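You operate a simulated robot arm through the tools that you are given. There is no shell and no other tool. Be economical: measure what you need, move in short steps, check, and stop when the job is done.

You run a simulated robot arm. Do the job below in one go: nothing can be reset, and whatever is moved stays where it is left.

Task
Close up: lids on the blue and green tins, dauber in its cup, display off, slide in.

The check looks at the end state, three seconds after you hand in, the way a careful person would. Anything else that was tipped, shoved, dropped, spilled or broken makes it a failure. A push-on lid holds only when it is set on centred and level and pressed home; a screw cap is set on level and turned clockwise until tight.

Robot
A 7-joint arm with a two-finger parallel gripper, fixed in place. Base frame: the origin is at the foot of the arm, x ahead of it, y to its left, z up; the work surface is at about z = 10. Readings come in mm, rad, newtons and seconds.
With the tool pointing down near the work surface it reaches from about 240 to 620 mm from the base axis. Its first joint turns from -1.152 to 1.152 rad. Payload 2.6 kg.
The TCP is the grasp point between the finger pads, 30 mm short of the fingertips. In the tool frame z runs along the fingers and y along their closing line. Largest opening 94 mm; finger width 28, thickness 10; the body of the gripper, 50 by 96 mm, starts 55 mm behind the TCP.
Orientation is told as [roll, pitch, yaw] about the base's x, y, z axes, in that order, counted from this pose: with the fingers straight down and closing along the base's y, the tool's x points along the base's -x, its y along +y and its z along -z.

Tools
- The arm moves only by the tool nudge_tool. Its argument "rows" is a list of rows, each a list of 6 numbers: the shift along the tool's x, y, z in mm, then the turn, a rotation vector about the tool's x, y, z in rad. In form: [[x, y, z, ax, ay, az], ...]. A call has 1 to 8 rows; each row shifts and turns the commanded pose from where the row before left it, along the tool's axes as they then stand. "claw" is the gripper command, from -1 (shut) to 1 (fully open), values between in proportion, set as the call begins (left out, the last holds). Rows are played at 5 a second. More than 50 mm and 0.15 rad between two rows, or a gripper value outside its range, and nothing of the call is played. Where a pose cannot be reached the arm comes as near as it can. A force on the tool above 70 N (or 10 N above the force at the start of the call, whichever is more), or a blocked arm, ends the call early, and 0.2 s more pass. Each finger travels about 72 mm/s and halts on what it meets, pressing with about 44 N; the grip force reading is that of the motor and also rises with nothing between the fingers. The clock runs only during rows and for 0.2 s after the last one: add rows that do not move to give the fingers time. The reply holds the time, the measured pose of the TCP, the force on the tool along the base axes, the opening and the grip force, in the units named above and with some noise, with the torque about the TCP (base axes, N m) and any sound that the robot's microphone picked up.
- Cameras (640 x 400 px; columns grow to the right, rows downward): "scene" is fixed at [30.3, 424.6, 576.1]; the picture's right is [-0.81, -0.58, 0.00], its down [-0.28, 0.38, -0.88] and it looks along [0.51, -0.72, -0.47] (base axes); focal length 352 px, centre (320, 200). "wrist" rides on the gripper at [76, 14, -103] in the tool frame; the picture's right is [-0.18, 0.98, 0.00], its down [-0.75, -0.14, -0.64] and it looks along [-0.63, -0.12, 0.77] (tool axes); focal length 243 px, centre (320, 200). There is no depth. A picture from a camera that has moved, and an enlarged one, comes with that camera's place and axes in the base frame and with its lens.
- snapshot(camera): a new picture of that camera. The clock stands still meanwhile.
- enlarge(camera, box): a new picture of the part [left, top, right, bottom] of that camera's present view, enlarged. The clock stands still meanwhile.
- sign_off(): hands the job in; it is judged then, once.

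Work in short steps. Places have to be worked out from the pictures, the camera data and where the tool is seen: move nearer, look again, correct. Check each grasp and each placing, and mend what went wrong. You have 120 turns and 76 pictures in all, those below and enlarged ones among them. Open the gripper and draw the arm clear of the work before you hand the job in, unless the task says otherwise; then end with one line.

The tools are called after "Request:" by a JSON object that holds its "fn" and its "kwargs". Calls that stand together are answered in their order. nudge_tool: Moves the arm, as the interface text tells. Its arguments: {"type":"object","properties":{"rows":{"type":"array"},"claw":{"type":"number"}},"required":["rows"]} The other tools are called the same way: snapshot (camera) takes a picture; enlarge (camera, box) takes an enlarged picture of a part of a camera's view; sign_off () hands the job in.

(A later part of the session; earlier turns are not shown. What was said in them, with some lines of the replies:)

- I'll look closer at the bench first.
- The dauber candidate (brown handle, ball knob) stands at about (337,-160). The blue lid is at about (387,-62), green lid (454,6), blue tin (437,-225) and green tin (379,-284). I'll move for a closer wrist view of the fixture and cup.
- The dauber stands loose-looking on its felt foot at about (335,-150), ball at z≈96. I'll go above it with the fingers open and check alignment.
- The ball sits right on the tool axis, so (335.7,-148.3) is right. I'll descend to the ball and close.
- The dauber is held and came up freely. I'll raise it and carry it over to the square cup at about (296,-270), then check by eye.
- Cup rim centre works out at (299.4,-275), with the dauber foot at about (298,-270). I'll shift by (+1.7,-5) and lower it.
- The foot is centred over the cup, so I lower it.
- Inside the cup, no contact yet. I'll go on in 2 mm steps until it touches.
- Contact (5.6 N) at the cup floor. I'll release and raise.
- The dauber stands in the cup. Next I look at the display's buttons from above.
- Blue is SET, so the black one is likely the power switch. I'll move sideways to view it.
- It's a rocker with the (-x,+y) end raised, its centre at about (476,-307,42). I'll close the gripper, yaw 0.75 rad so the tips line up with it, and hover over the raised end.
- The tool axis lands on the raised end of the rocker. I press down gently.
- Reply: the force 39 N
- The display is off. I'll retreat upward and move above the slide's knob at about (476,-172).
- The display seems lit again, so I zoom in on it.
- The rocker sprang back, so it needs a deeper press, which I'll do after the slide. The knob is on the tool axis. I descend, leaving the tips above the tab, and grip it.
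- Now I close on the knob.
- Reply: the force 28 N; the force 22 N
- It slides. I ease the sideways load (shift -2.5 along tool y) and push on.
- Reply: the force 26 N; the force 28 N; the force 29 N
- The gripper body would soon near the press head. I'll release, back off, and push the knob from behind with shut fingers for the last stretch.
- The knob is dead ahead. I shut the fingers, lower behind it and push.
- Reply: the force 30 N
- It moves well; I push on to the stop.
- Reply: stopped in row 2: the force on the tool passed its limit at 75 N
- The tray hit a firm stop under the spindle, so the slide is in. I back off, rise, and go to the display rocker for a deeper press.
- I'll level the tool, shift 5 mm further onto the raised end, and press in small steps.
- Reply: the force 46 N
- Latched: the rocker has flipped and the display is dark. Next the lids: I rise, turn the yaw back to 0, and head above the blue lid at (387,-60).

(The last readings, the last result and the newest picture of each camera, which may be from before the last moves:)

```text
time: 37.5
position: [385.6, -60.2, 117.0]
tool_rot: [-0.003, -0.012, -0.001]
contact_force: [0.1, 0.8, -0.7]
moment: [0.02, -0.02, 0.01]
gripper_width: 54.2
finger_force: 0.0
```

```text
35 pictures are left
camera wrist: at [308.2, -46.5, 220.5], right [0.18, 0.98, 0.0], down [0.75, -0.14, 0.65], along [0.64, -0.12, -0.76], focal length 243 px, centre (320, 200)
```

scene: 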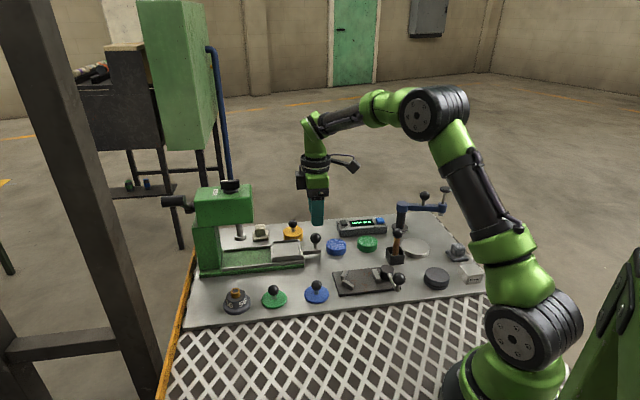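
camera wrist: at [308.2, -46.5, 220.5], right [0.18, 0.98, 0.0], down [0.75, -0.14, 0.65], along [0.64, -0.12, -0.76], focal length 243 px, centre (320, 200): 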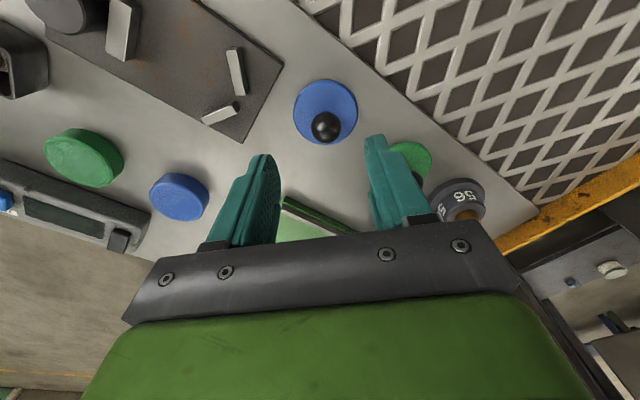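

The ball is ~5 mm to +y of the axis. I correct that, level the tool, and come lower to recheck.

Request:
{"fn": "nudge_tool", "kwargs": {"rows": [[0, 4.6, 0, -0.003, 0.011, 0], [0, 0, 25, 0, 0, 0], [0, 0, 0, 0, 0, 0]]}}

Request:
{"fn": "enlarge", "kwargs": {"camera": "wrist", "box": [240, 90, 400, 190]}}

```text
time: 38.3
position: [387.3, -55.8, 92.1]
tool_rot: [0.003, 0.002, 0.001]
contact_force: [-0.4, -0.2, -0.2]
moment: [0.03, 0.0, -0.02]
gripper_width: 54.6
finger_force: 0.0
```

```text
4.00 times, centred on (320, 140) of wrist
camera zoom: at [309.8, -41.8, 196.1], right [0.18, 0.98, 0.0], down [0.75, -0.14, 0.64], along [0.63, -0.12, -0.77], focal length 970 px, centre (320, 440)
```

zoom: 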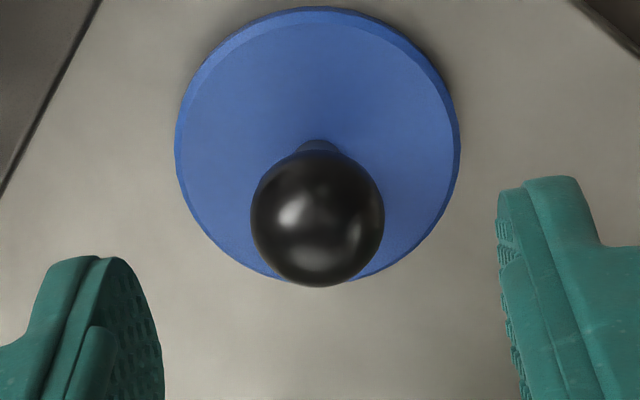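

Aligned. I descend to z≈52 and grip.

Request:
{"fn": "nudge_tool", "kwargs": {"rows": [[-1, 0, 20, 0, 0, 0], [0, 0, 20, 0, 0, 0], [0, 0, 0, 0, 0, 0]]}}

Request:
{"fn": "nudge_tool", "kwargs": {"rows": [[0, 0, 0, 0, 0, 0], [0, 0, 0, 0, 0, 0], [0, 0, 0, 0, 0, 0], [0, 0, 0, 0, 0, 0]], "claw": -1}}

Request:
{"fn": "enlarge", "kwargs": {"camera": "scene", "box": [270, 240, 360, 310]}}

```text
time: 39.1
position: [388.0, -55.4, 51.6]
tool_rot: [0.0, 0.004, 0.0]
contact_force: [0.6, -0.6, 0.1]
moment: [0.0, 0.01, 0.01]
gripper_width: 54.3
finger_force: 0.0
```

```text
time: 40.1
position: [387.4, -55.0, 52.4]
tool_rot: [0.002, 0.001, 0.002]
contact_force: [-0.3, -0.4, -0.2]
moment: [-0.01, 0.01, 0.01]
gripper_width: 21.8
finger_force: 44.1
```

```text
5.71 times, centred on (315, 275) of scene
camera zoom: at [30.3, 424.6, 576.1], right [-0.81, -0.58, 0.0], down [-0.28, 0.38, -0.88], along [0.51, -0.72, -0.47], focal length 2012 px, centre (349, -229)
```

zoom: 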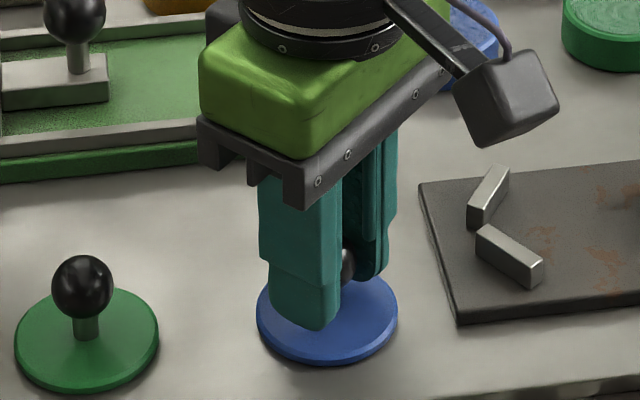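

Gripped (21.8 mm). I lift it and carry it to just past the blue tin, to see the tin clear of the lid.

Request:
{"fn": "nudge_tool", "kwargs": {"rows": [[0, 0, -10, 0, 0, 0], [0, 0, -30, 0, 0, 0], [0, 0, -30, 0, 0, 0], [-20, -43, 0, 0, 0, 0], [-20, -43, 0, 0, 0, 0], [-20, -43, 0, 0, 0, 0], [-20, -44, 0, 0, 0, 0], [0, 0, 0, 0, 0, 0]]}}

Request:
{"fn": "snapshot", "kwargs": {"camera": "wrist"}}

Request:
{"fn": "enlarge", "kwargs": {"camera": "wrist", "box": [240, 40, 400, 140]}}

```text
time: 41.9
position: [468.7, -228.0, 122.4]
tool_rot: [0.002, 0.001, 0.002]
contact_force: [0.3, 0.1, -0.1]
moment: [0.04, 0.01, 0.0]
gripper_width: 21.5
finger_force: 43.8
```

```text
32 pictures are left
camera wrist: at [391.5, -215.4, 225.3], right [0.18, 0.98, 0.0], down [0.75, -0.14, 0.64], along [0.63, -0.12, -0.77], focal length 243 px, centre (320, 200)
```

wrist: 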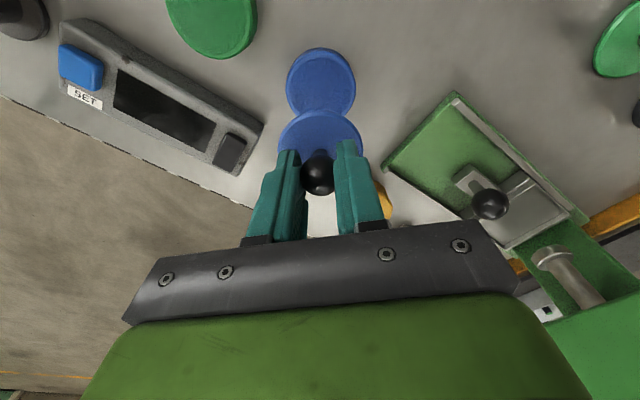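

```text
4.00 times, centred on (320, 90) of wrist
camera zoom: at [391.5, -215.4, 225.3], right [0.18, 0.98, 0.0], down [0.75, -0.14, 0.64], along [0.63, -0.12, -0.77], focal length 970 px, centre (320, 640)
```

zoom: 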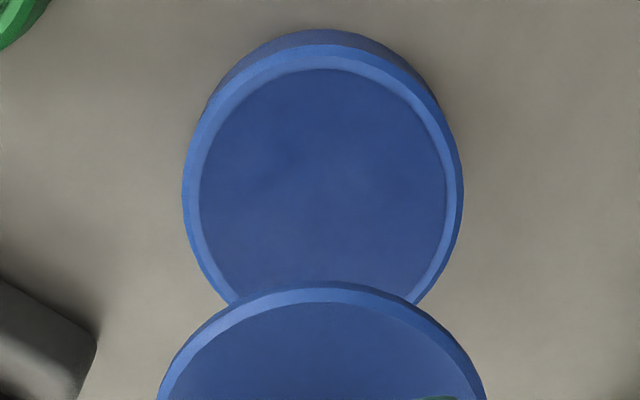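

The tin centre works out at about (444.7,-224.4). I check the held lid's own centre and level before lowering.

Request:
{"fn": "enlarge", "kwargs": {"camera": "wrist", "box": [240, 100, 400, 200]}}

Request:
{"fn": "enlarge", "kwargs": {"camera": "scene", "box": [300, 190, 364, 260]}}

```text
4.00 times, centred on (320, 150) of wrist
camera zoom: at [391.5, -215.4, 225.3], right [0.18, 0.98, 0.0], down [0.75, -0.14, 0.64], along [0.63, -0.12, -0.77], focal length 970 px, centre (320, 400)
```

zoom: 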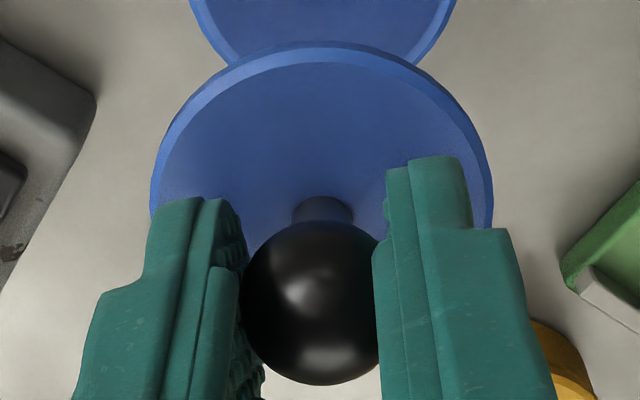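

```text
5.71 times, centred on (332, 225) of scene
camera zoom: at [30.3, 424.5, 576.1], right [-0.81, -0.58, 0.0], down [-0.28, 0.38, -0.88], along [0.51, -0.72, -0.47], focal length 2012 px, centre (251, 57)
```

zoom: 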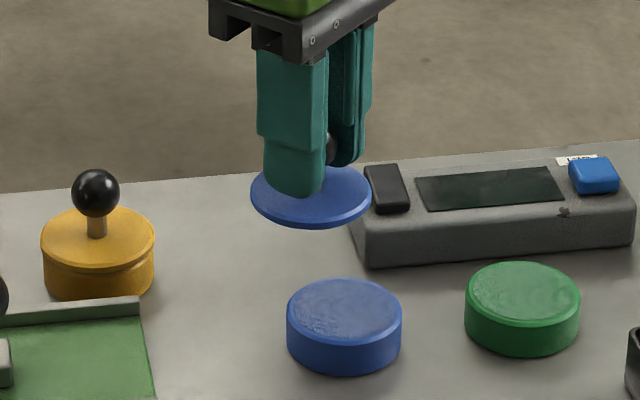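

The lid looks level and centred within a millimetre or so. I move over the tin and lower to ~8 mm above it.

Request:
{"fn": "nudge_tool", "kwargs": {"rows": [[23.4, 3.4, 0, 0, 0, 0], [0, 0, 20, 0, 0, 0], [0, 0, 17, 0, 0, 0], [0, 0, 0, 0, 0, 0]]}}

Request:
{"fn": "enlarge", "kwargs": {"camera": "wrist", "box": [240, 100, 400, 200]}}

Request:
{"fn": "enlarge", "kwargs": {"camera": "scene", "box": [310, 215, 366, 265]}}

```text
time: 42.9
position: [442.9, -224.7, 84.8]
tool_rot: [0.001, 0.002, 0.001]
contact_force: [0.1, -0.7, -0.2]
moment: [0.03, -0.02, -0.04]
gripper_width: 22.0
finger_force: 44.0
```

```text
4.00 times, centred on (320, 150) of wrist
camera zoom: at [367.3, -211.9, 188.7], right [0.18, 0.98, 0.0], down [0.75, -0.14, 0.64], along [0.63, -0.12, -0.77], focal length 970 px, centre (320, 400)
```

zoom: 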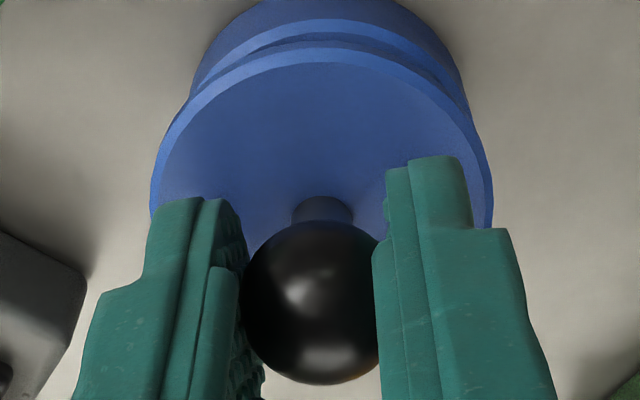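

```text
8.00 times, centred on (338, 240) of scene
camera zoom: at [30.3, 424.6, 576.1], right [-0.81, -0.58, 0.0], down [-0.28, 0.38, -0.88], along [0.51, -0.72, -0.47], focal length 2817 px, centre (176, -120)
```

zoom: 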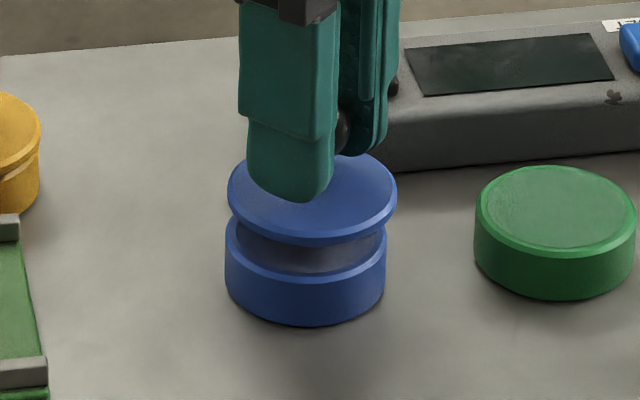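

Comparing rims in both views, the lid needs to move by about (+1.7,+1.2). I apply that and look again lower.

Request:
{"fn": "nudge_tool", "kwargs": {"rows": [[-1.7, 1.2, 0, 0, 0, 0], [0, 0, 5, 0, 0, 0], [0, 0, 0, 0, 0, 0]]}}

Request:
{"fn": "enlarge", "kwargs": {"camera": "scene", "box": [310, 215, 366, 265]}}

Request:
{"fn": "enlarge", "kwargs": {"camera": "wrist", "box": [240, 90, 400, 190]}}

```text
time: 43.7
position: [445.6, -224.3, 80.0]
tool_rot: [0.001, 0.001, 0.003]
contact_force: [0.0, 0.3, -0.8]
moment: [-0.03, 0.03, 0.03]
gripper_width: 21.7
finger_force: 44.0
```

```text
8.00 times, centred on (338, 240) of scene
camera zoom: at [30.3, 424.6, 576.1], right [-0.81, -0.58, 0.0], down [-0.28, 0.38, -0.88], along [0.51, -0.72, -0.47], focal length 2817 px, centre (176, -120)
```

zoom: 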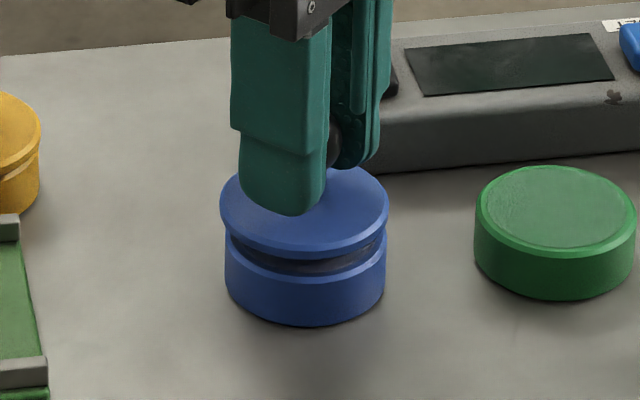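

```text
4.00 times, centred on (320, 140) of wrist
camera zoom: at [369.3, -210.3, 183.5], right [0.18, 0.98, 0.0], down [0.75, -0.14, 0.64], along [0.63, -0.12, -0.77], focal length 970 px, centre (320, 440)
```

zoom: 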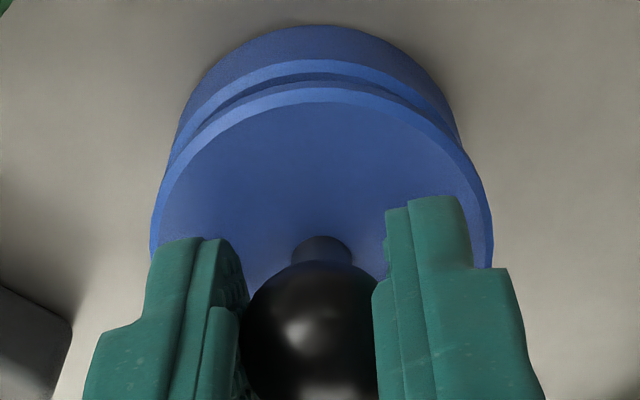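

Now centred in both views. I lower onto the tin in small steps.

Request:
{"fn": "nudge_tool", "kwargs": {"rows": [[0, -0.3, 2, 0, 0, 0], [0, 0, 1, 0, 0, 0], [0, 0, 1, 0, 0, 0], [0, 0, 0, 0, 0, 0]]}}

Request:
{"fn": "nudge_tool", "kwargs": {"rows": [[0, 0, 1, 0, 0, 0], [0, 0, 1, 0, 0, 0], [0, 0, 0, 0, 0, 0]]}}

```text
time: 44.7
position: [447.3, -224.4, 76.5]
tool_rot: [0.003, 0.0, 0.003]
contact_force: [0.8, 0.5, -0.3]
moment: [0.0, -0.03, 0.0]
gripper_width: 21.7
finger_force: 44.3
```

```text
time: 45.5
position: [446.7, -223.7, 74.4]
tool_rot: [0.001, 0.001, 0.002]
contact_force: [0.9, 1.1, -0.2]
moment: [0.0, 0.03, 0.01]
gripper_width: 21.6
finger_force: 43.9
```

Request:
{"fn": "nudge_tool", "kwargs": {"rows": [[0, 0, 1, 0, 0, 0], [0, 0, 1, 0, 0, 0], [0, 0, 0, 0, 0, 0]]}}

Request:
{"fn": "enlarge", "kwargs": {"camera": "scene", "box": [310, 215, 366, 265]}}

```text
time: 46.3
position: [447.4, -225.1, 72.5]
tool_rot: [0.002, 0.002, 0.001]
contact_force: [0.2, 0.5, 0.2]
moment: [-0.04, 0.01, 0.04]
gripper_width: 21.8
finger_force: 44.3
```

```text
8.00 times, centred on (338, 240) of scene
camera zoom: at [30.3, 424.6, 576.1], right [-0.81, -0.58, 0.0], down [-0.28, 0.38, -0.88], along [0.51, -0.72, -0.47], focal length 2817 px, centre (176, -120)
```

zoom: 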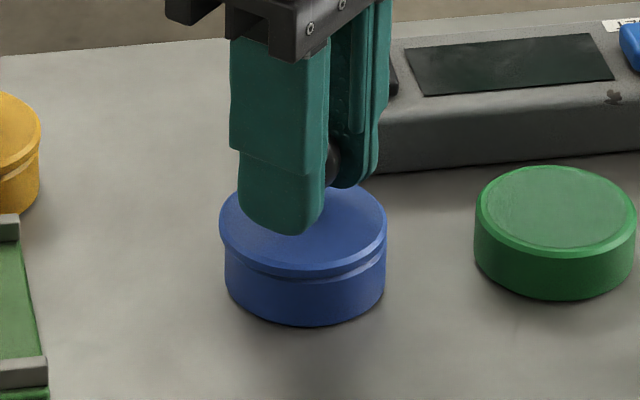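

Still a small gap and lid ~1 mm too far left. I correct and continue down to contact.

Request:
{"fn": "nudge_tool", "kwargs": {"rows": [[0.8, -0.5, 0, 0, 0, 0], [0, 0, 1, 0, 0, 0], [0, 0, 1, 0, 0, 0], [0, 0, 0, 0, 0, 0]]}}

Request:
{"fn": "nudge_tool", "kwargs": {"rows": [[0, 0, 1, 0, 0, 0], [0, 0, 1, 0, 0, 0], [0, 0, 0, 0, 0, 0]]}}

```text
time: 47.3
position: [445.8, -224.7, 73.1]
tool_rot: [0.001, 0.0, -0.001]
contact_force: [-23.4, 10.6, 38.9]
moment: [0.13, 0.39, 0.06]
gripper_width: 21.7
finger_force: 44.8
heard: snap
```

```text
time: 48.1
position: [446.9, -225.2, 71.5]
tool_rot: [-0.001, -0.004, 0.0]
contact_force: [-20.4, 9.2, 42.8]
moment: [0.17, 0.27, 0.03]
gripper_width: 22.0
finger_force: 43.8
```

A snap — the lid seated. I release, rise, and inspect.

Request:
{"fn": "nudge_tool", "kwargs": {"rows": [[0, 0, -1.5, 0, 0, 0], [0, 0, 0, 0, 0, 0], [0, 0, 0, 0, 0, 0], [0, 0, 0, 0, 0, 0]], "claw": 0.15}}

Request:
{"fn": "nudge_tool", "kwargs": {"rows": [[0, 0, -20, 0, 0, 0], [0, 0, -40, 0, 0, 0], [0, 0, -40, 0, 0, 0], [0, 0, 0, 0, 0, 0]]}}

Request:
{"fn": "enlarge", "kwargs": {"camera": "scene", "box": [310, 205, 374, 265]}}

```text
time: 49.1
position: [445.5, -225.2, 68.7]
tool_rot: [0.003, 0.001, 0.003]
contact_force: [-0.7, 0.0, 0.1]
moment: [-0.04, 0.0, 0.03]
gripper_width: 54.2
finger_force: 0.0
```

```text
time: 50.1
position: [445.1, -225.4, 171.7]
tool_rot: [0.001, 0.002, 0.001]
contact_force: [-1.3, 0.8, 0.3]
moment: [0.01, -0.01, 0.01]
gripper_width: 54.1
finger_force: 0.0
```

```text
6.67 times, centred on (342, 235) of scene
camera zoom: at [30.3, 424.6, 576.1], right [-0.81, -0.58, 0.0], down [-0.28, 0.38, -0.88], along [0.51, -0.72, -0.47], focal length 2348 px, centre (173, -33)
```

zoom: 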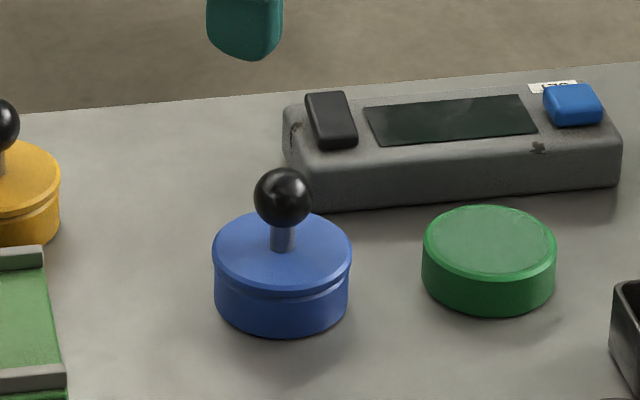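

The blue lid sits level like the yellow one. Next, above the green lid at about (453,5).

Request:
{"fn": "nudge_tool", "kwargs": {"rows": [[0, 46, 0, 0, 0, 0], [0, 46, 0, 0, 0, 0], [-2, 46, 0, 0, 0, 0], [-3, 46, 0, 0, 0, 0], [-2.6, 46, 0, 0, 0, 0], [0, 0, 30, 0, 0, 0], [0, 0, 25, 0, 0, 0], [0, 0, 0, 0, 0, 0]]}}

Request:
{"fn": "enlarge", "kwargs": {"camera": "wrist", "box": [220, 60, 420, 190]}}

```text
time: 51.9
position: [453.8, 3.6, 114.9]
tool_rot: [0.002, 0.003, -0.001]
contact_force: [-0.7, -0.3, 0.0]
moment: [-0.03, 0.0, 0.0]
gripper_width: 54.4
finger_force: 0.1
```

```text
3.08 times, centred on (320, 125) of wrist
camera zoom: at [376.5, 18.7, 218.8], right [0.18, 0.98, 0.0], down [0.75, -0.14, 0.64], along [0.63, -0.12, -0.77], focal length 746 px, centre (320, 431)
```

zoom: 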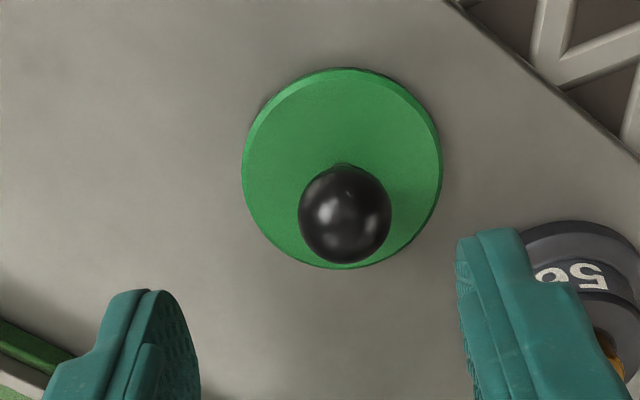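

The ball is ~6 mm to +y. I correct, descend, and check once more before closing.

Request:
{"fn": "nudge_tool", "kwargs": {"rows": [[-0.3, 6.2, 20, 0, 0, 0], [0, 0, 20, 0, 0, 0], [0, 0, 0, 0, 0, 0]]}}

Request:
{"fn": "enlarge", "kwargs": {"camera": "wrist", "box": [240, 90, 400, 190]}}

```text
time: 52.7
position: [453.1, 11.9, 76.5]
tool_rot: [0.001, 0.002, 0.001]
contact_force: [0.2, 0.6, -0.9]
moment: [0.0, -0.01, 0.01]
gripper_width: 54.2
finger_force: 0.1
```

```text
4.00 times, centred on (320, 140) of wrist
camera zoom: at [376.7, 25.0, 179.3], right [0.18, 0.98, 0.0], down [0.75, -0.14, 0.64], along [0.63, -0.12, -0.77], focal length 970 px, centre (320, 440)
```

zoom: 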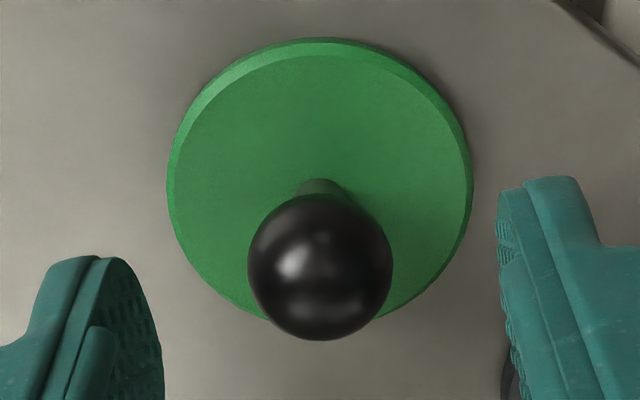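

Request:
{"fn": "nudge_tool", "kwargs": {"rows": [[-1.8, 0, 12, 0, 0, 0], [0, 0, 12, 0, 0, 0], [0, 0, 0, 0, 0, 0]]}}

Request:
{"fn": "nudge_tool", "kwargs": {"rows": [[0, 0, 0, 0, 0, 0], [0, 0, 0, 0, 0, 0], [0, 0, 0, 0, 0, 0], [0, 0, 0, 0, 0, 0]], "claw": -1}}

Request:
{"fn": "nudge_tool", "kwargs": {"rows": [[0, 0, -10, 0, 0, 0], [0, 0, -30, 0, 0, 0], [0, 0, -30, 0, 0, 0], [0, 0, 0, 0, 0, 0]]}}

Request:
{"fn": "enlarge", "kwargs": {"camera": "wrist", "box": [240, 100, 400, 200]}}

```text
time: 53.5
position: [455.1, 11.7, 53.2]
tool_rot: [0.003, 0.002, 0.002]
contact_force: [0.3, 0.3, -0.7]
moment: [0.03, -0.02, 0.01]
gripper_width: 53.9
finger_force: 0.1
```

```text
time: 54.5
position: [454.2, 12.3, 51.7]
tool_rot: [0.002, 0.0, 0.003]
contact_force: [0.1, 0.0, 0.4]
moment: [-0.01, 0.01, -0.01]
gripper_width: 21.8
finger_force: 44.5
```

```text
time: 55.5
position: [454.7, 11.1, 121.3]
tool_rot: [-0.001, 0.003, 0.002]
contact_force: [0.4, -0.1, -0.4]
moment: [-0.04, 0.02, -0.01]
gripper_width: 21.8
finger_force: 43.9
```

```text
4.00 times, centred on (320, 150) of wrist
camera zoom: at [377.8, 25.2, 225.0], right [0.18, 0.98, 0.0], down [0.75, -0.14, 0.64], along [0.63, -0.12, -0.77], focal length 970 px, centre (320, 400)
```

zoom: 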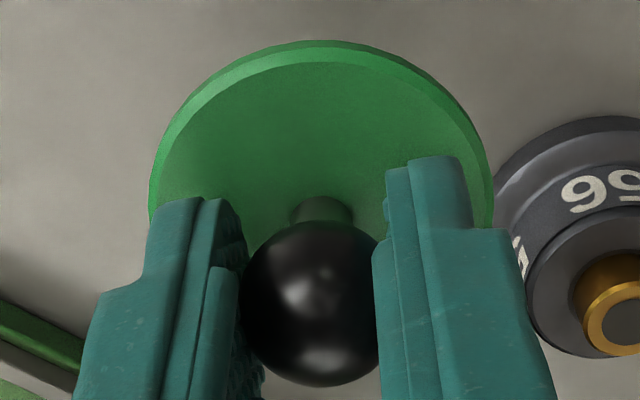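

The green lid is held just like the blue one. I raise it, carry it to just beyond the green tin, and view.

Request:
{"fn": "nudge_tool", "kwargs": {"rows": [[0, 0, -40, 0, 0, 0], [7.1, -48.8, 0, 0, 0, 0], [7.1, -48.8, 0, 0, 0, 0], [7.1, -48.8, 0, 0, 0, 0], [7.1, -48.8, 0, 0, 0, 0], [7.1, -48.8, 0, 0, 0, 0], [7.1, -48.8, 0, 0, 0, 0], [0, 0, 0, 0, 0, 0]]}}

Request:
{"fn": "nudge_tool", "kwargs": {"rows": [[0, 0, 20, 0, 0, 0], [0, 0, 18, 0, 0, 0], [0, 0, 0, 0, 0, 0]]}}

Request:
{"fn": "enlarge", "kwargs": {"camera": "wrist", "box": [240, 40, 400, 140]}}

```text
time: 57.3
position: [411.9, -282.2, 160.2]
tool_rot: [0.002, 0.001, 0.002]
contact_force: [-0.5, -0.7, 0.0]
moment: [-0.05, 0.0, 0.0]
gripper_width: 22.0
finger_force: 44.0
```

```text
time: 58.1
position: [411.4, -280.1, 121.5]
tool_rot: [0.002, 0.001, 0.001]
contact_force: [-0.7, 0.1, 0.0]
moment: [0.02, 0.01, 0.04]
gripper_width: 22.1
finger_force: 43.9
```

```text
4.00 times, centred on (320, 90) of wrist
camera zoom: at [336.1, -267.1, 225.2], right [0.18, 0.98, 0.0], down [0.75, -0.14, 0.64], along [0.63, -0.12, -0.77], focal length 970 px, centre (320, 640)
```

zoom: 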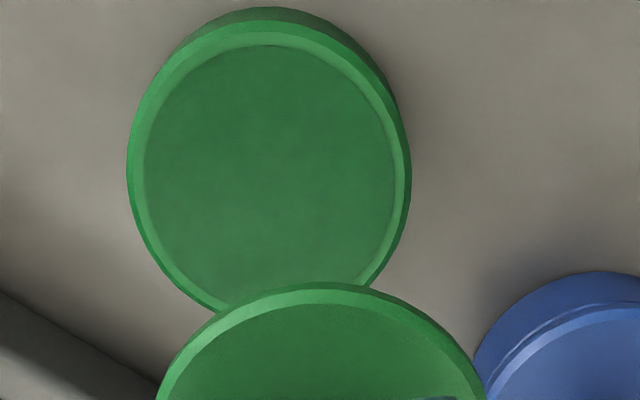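

Relative to the blue case, the tin is offset about (-5.4,-9.6), so I move by (-27.8,-5.7) and lower to ~8 mm above.

Request:
{"fn": "nudge_tool", "kwargs": {"rows": [[27.8, -5.7, 0, 0, 0, 0], [0, 0, 20, 0, 0, 0], [0, 0, 20, 0, 0, 0], [0, 0, 0, 0, 0, 0]]}}

Request:
{"fn": "enlarge", "kwargs": {"camera": "wrist", "box": [240, 90, 400, 190]}}

Request:
{"fn": "enlarge", "kwargs": {"camera": "scene", "box": [340, 212, 396, 262]}}

```text
time: 59.1
position: [385.7, -286.9, 84.4]
tool_rot: [0.002, 0.002, 0.002]
contact_force: [0.8, -0.4, -0.1]
moment: [0.02, -0.03, 0.02]
gripper_width: 21.8
finger_force: 43.7
```

```text
4.00 times, centred on (320, 140) of wrist
camera zoom: at [308.6, -272.9, 186.1], right [0.18, 0.98, 0.0], down [0.75, -0.14, 0.64], along [0.63, -0.12, -0.77], focal length 970 px, centre (320, 440)
```

zoom: 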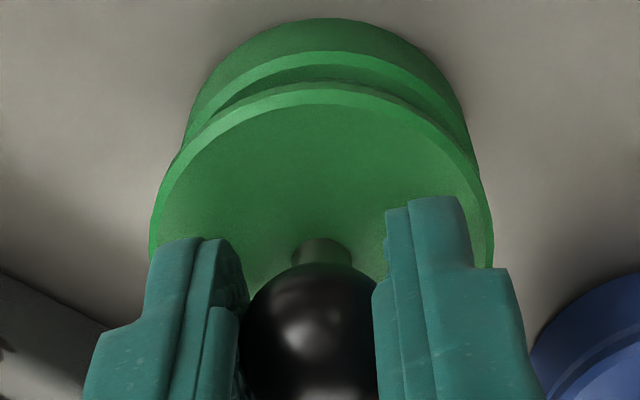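

```text
8.00 times, centred on (368, 237) of scene
camera zoom: at [30.3, 424.6, 576.1], right [-0.81, -0.58, 0.0], down [-0.28, 0.38, -0.88], along [0.51, -0.72, -0.47], focal length 2817 px, centre (-64, -96)
```

zoom: 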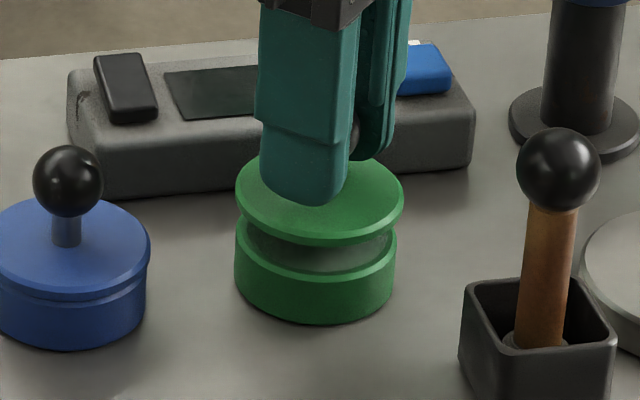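

Very near; shift (+0.5,+0.8) and come down.

Request:
{"fn": "nudge_tool", "kwargs": {"rows": [[-0.5, 0.8, 3, 0, 0, 0], [0, 0, 4, 0, 0, 0], [0, 0, 3, 0, 0, 0], [0, 0, 0, 0, 0, 0]]}}

Request:
{"fn": "enlarge", "kwargs": {"camera": "wrist", "box": [240, 90, 400, 190]}}

Request:
{"fn": "enlarge", "kwargs": {"camera": "scene", "box": [340, 212, 396, 262]}}

```text
time: 60.1
position: [386.0, -287.2, 72.3]
tool_rot: [0.001, 0.003, 0.003]
contact_force: [0.6, -0.1, 0.0]
moment: [-0.01, -0.02, -0.01]
gripper_width: 21.8
finger_force: 43.8
```

```text
4.00 times, centred on (320, 140) of wrist
camera zoom: at [308.6, -272.5, 176.3], right [0.18, 0.98, 0.0], down [0.75, -0.14, 0.64], along [0.63, -0.12, -0.77], focal length 970 px, centre (320, 440)
```

zoom: 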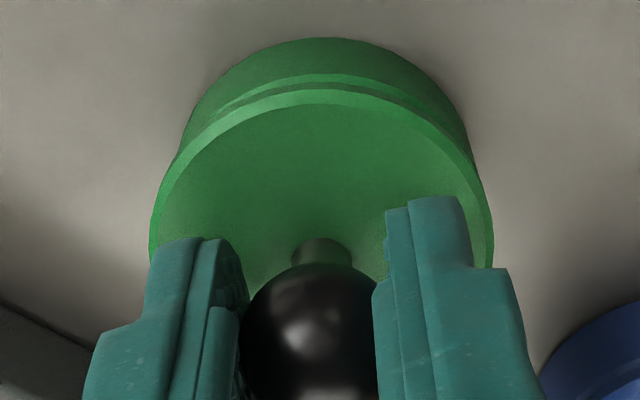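

```text
8.00 times, centred on (368, 237) of scene
camera zoom: at [30.3, 424.6, 576.1], right [-0.81, -0.58, 0.0], down [-0.28, 0.38, -0.88], along [0.51, -0.72, -0.47], focal length 2817 px, centre (-64, -96)
```

zoom: 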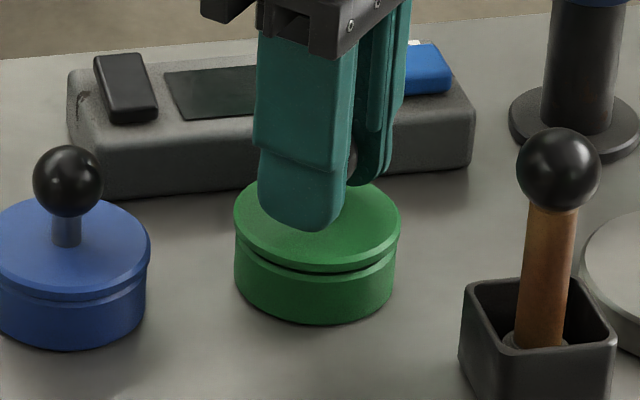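

Request:
{"fn": "nudge_tool", "kwargs": {"rows": [[-0.2, 0.6, 0, 0, 0, 0], [0, 0, 1, 0, 0, 0], [0, 0, 1, 0, 0, 0], [0, 0, 0, 0, 0, 0]]}}

Request:
{"fn": "nudge_tool", "kwargs": {"rows": [[0, 0, 1, 0, 0, 0], [0, 0, 1, 0, 0, 0], [0, 0, 0, 0, 0, 0]]}}

```text
time: 61.1
position: [385.4, -285.5, 72.6]
tool_rot: [0.002, 0.001, -0.002]
contact_force: [-19.0, 10.1, 23.8]
moment: [0.14, 0.39, 0.03]
gripper_width: 21.7
finger_force: 44.2
heard: snap
```

```text
time: 61.9
position: [384.9, -286.8, 70.2]
tool_rot: [0.001, 0.0, -0.003]
contact_force: [-24.4, 12.7, 40.4]
moment: [0.24, 0.37, 0.02]
gripper_width: 21.7
finger_force: 44.0
```

Snap heard for green too. I release, rise well clear, and check everything.

Request:
{"fn": "nudge_tool", "kwargs": {"rows": [[0, 0, -1.5, 0, 0, 0], [0, 0, 0, 0, 0, 0], [0, 0, 0, 0, 0, 0], [0, 0, 0, 0, 0, 0]], "claw": 0.15}}

Request:
{"fn": "nudge_tool", "kwargs": {"rows": [[0, 0, -20, 0, 0, 0], [0, 0, -40, 0, 0, 0], [0, 0, -45, 0, 0, 0], [0, 0, -45, 0, 0, 0], [40, 20, -25, 0, 0, 0], [40, 20, 0, 0, 0, 0], [0, 0, 0, 0, 0, 0]]}}

Request:
{"fn": "enlarge", "kwargs": {"camera": "scene", "box": [270, 205, 410, 275]}}

Request:
{"fn": "snapshot", "kwargs": {"camera": "scene"}}

Request:
{"fn": "snapshot", "kwargs": {"camera": "wrist"}}

```text
time: 62.9
position: [384.9, -285.0, 69.3]
tool_rot: [0.002, 0.002, 0.002]
contact_force: [0.1, 0.8, -0.4]
moment: [0.03, 0.02, -0.04]
gripper_width: 54.1
finger_force: 0.0
```

```text
refused: row 5 steps farther than a row can; nothing moved
```

```text
4.57 times, centred on (340, 240) of scene
camera zoom: at [30.3, 424.6, 576.1], right [-0.81, -0.58, 0.0], down [-0.28, 0.38, -0.88], along [0.51, -0.72, -0.47], focal length 1610 px, centre (229, 17)
```

zoom: 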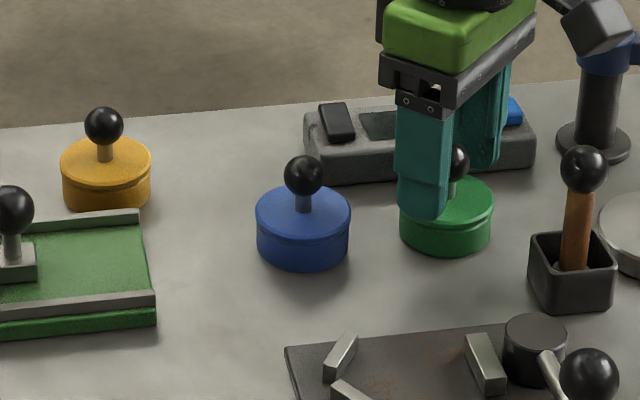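

```text
13 pictures are left
```

scene: 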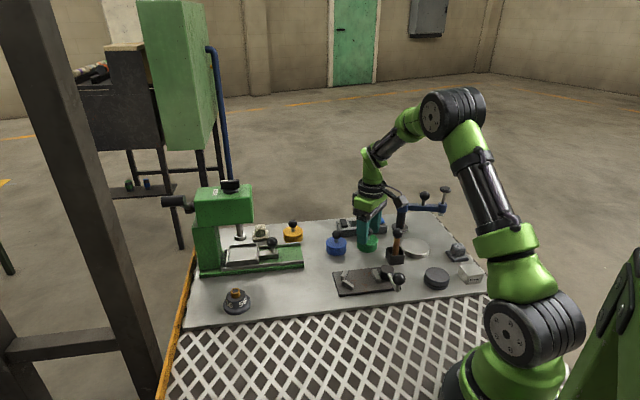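

```text
12 pictures are left
camera wrist: at [309.0, -271.9, 174.0], right [0.18, 0.98, 0.0], down [0.75, -0.14, 0.64], along [0.63, -0.12, -0.77], focal length 243 px, centre (320, 200)
```

wrist: 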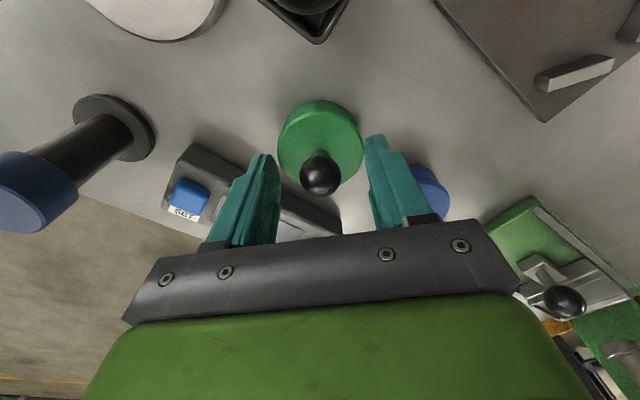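

The move was refused for a step that was too long; I rise with shorter steps, then look down at the slide to confirm it's fully in.

Request:
{"fn": "nudge_tool", "kwargs": {"rows": [[0, 0, -20, 0, 0, 0], [0, 0, -40, 0, 0, 0], [0, 0, -45, 0, 0, 0], [-30, 35, -10, 0, 0, 0], [-30, 35, 0, 0, 0, 0], [-20, 40, 0, 0, 0, 0], [0, 40, 0, 0, 0, 0], [0, 0, 0, 0, 0, 0]]}}

Request:
{"fn": "snapshot", "kwargs": {"camera": "wrist"}}

Request:
{"fn": "enlarge", "kwargs": {"camera": "scene", "box": [190, 205, 310, 285]}}

Request:
{"fn": "enlarge", "kwargs": {"camera": "scene", "box": [320, 205, 410, 270]}}

```text
time: 64.7
position: [464.3, -136.1, 185.9]
tool_rot: [0.0, 0.002, 0.003]
contact_force: [0.7, -1.2, -0.1]
moment: [0.02, 0.03, 0.03]
gripper_width: 54.2
finger_force: 0.1
```

```text
11 pictures are left
camera wrist: at [388.0, -122.2, 289.4], right [0.18, 0.98, 0.0], down [0.75, -0.14, 0.64], along [0.63, -0.12, -0.77], focal length 243 px, centre (320, 200)
```

wrist: 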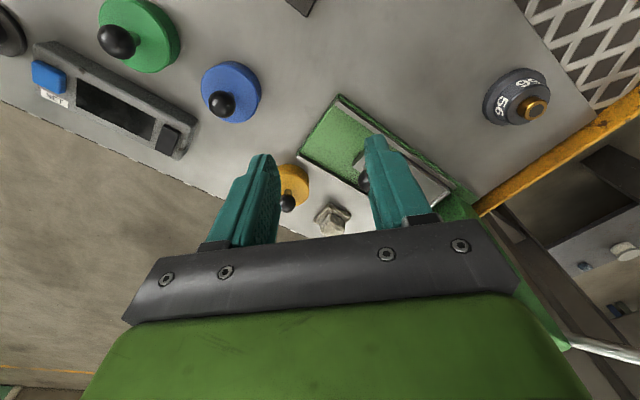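

```text
5.00 times, centred on (250, 245) of scene
camera zoom: at [30.3, 424.6, 576.1], right [-0.81, -0.58, 0.0], down [-0.28, 0.38, -0.88], along [0.51, -0.72, -0.47], focal length 1761 px, centre (670, -25)
```

zoom: 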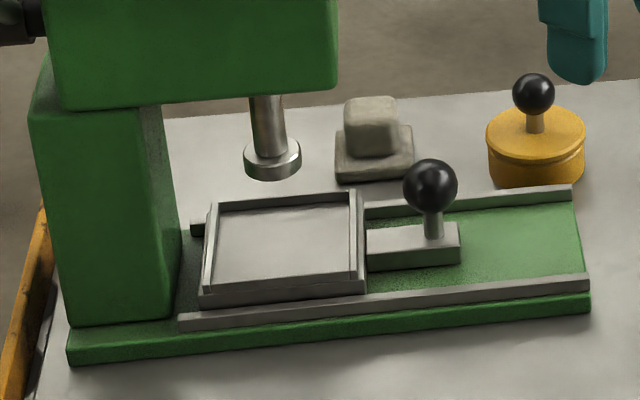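

```text
6.15 times, centred on (365, 238) of scene
camera zoom: at [30.3, 424.6, 576.1], right [-0.81, -0.58, 0.0], down [-0.28, 0.38, -0.88], along [0.51, -0.72, -0.47], focal length 2167 px, centre (43, -31)
```

zoom: 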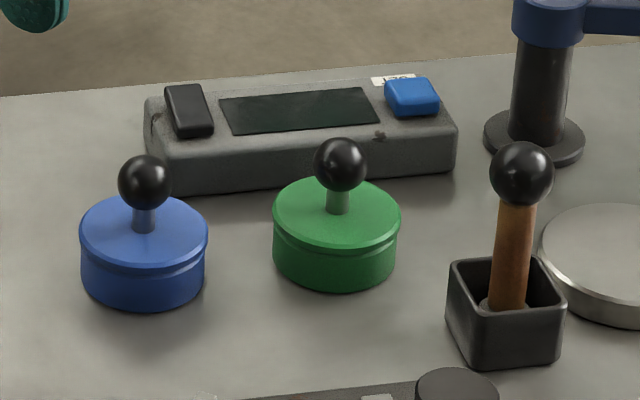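

Everything checks out: lids are level and seated, the dauber is in its cup, the display is off, and the tray is against its stop, centred under the spindle. I open the gripper and draw clear.

Request:
{"fn": "nudge_tool", "kwargs": {"rows": [[20, 0, -40, 0, 0, 0], [40, 0, -20, 0, 0, 0], [40, 0, 0, 0, 0, 0], [0, 0, 0, 0, 0, 0]], "claw": 1}}

Request:
{"fn": "snapshot", "kwargs": {"camera": "scene"}}

```text
time: 65.7
position: [364.4, -136.4, 245.7]
tool_rot: [0.001, 0.004, 0.001]
contact_force: [0.2, -0.6, -0.1]
moment: [0.02, -0.02, 0.02]
gripper_width: 94.2
finger_force: 0.1
```

```text
8 pictures are left
```

scene: 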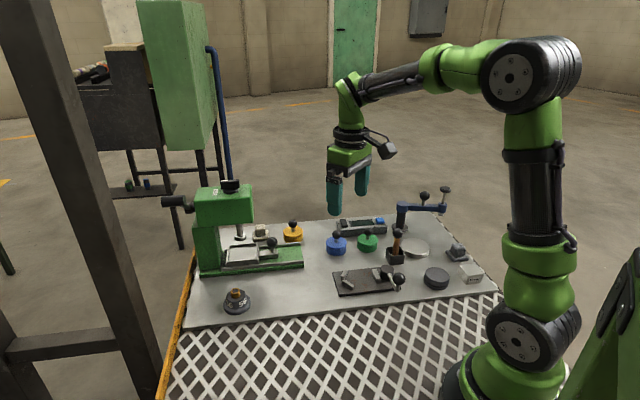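

The arm is clear and nothing else has moved, so I hand in.

Request:
{"fn": "sign_off", "kwargs": {}}

```text
The job is handed in.
```

The job is handed in: the blue and green lids are snapped on, the dauber is in its cup, the display is off, the slide is in against its stop, and the arm is clear with the gripper open.
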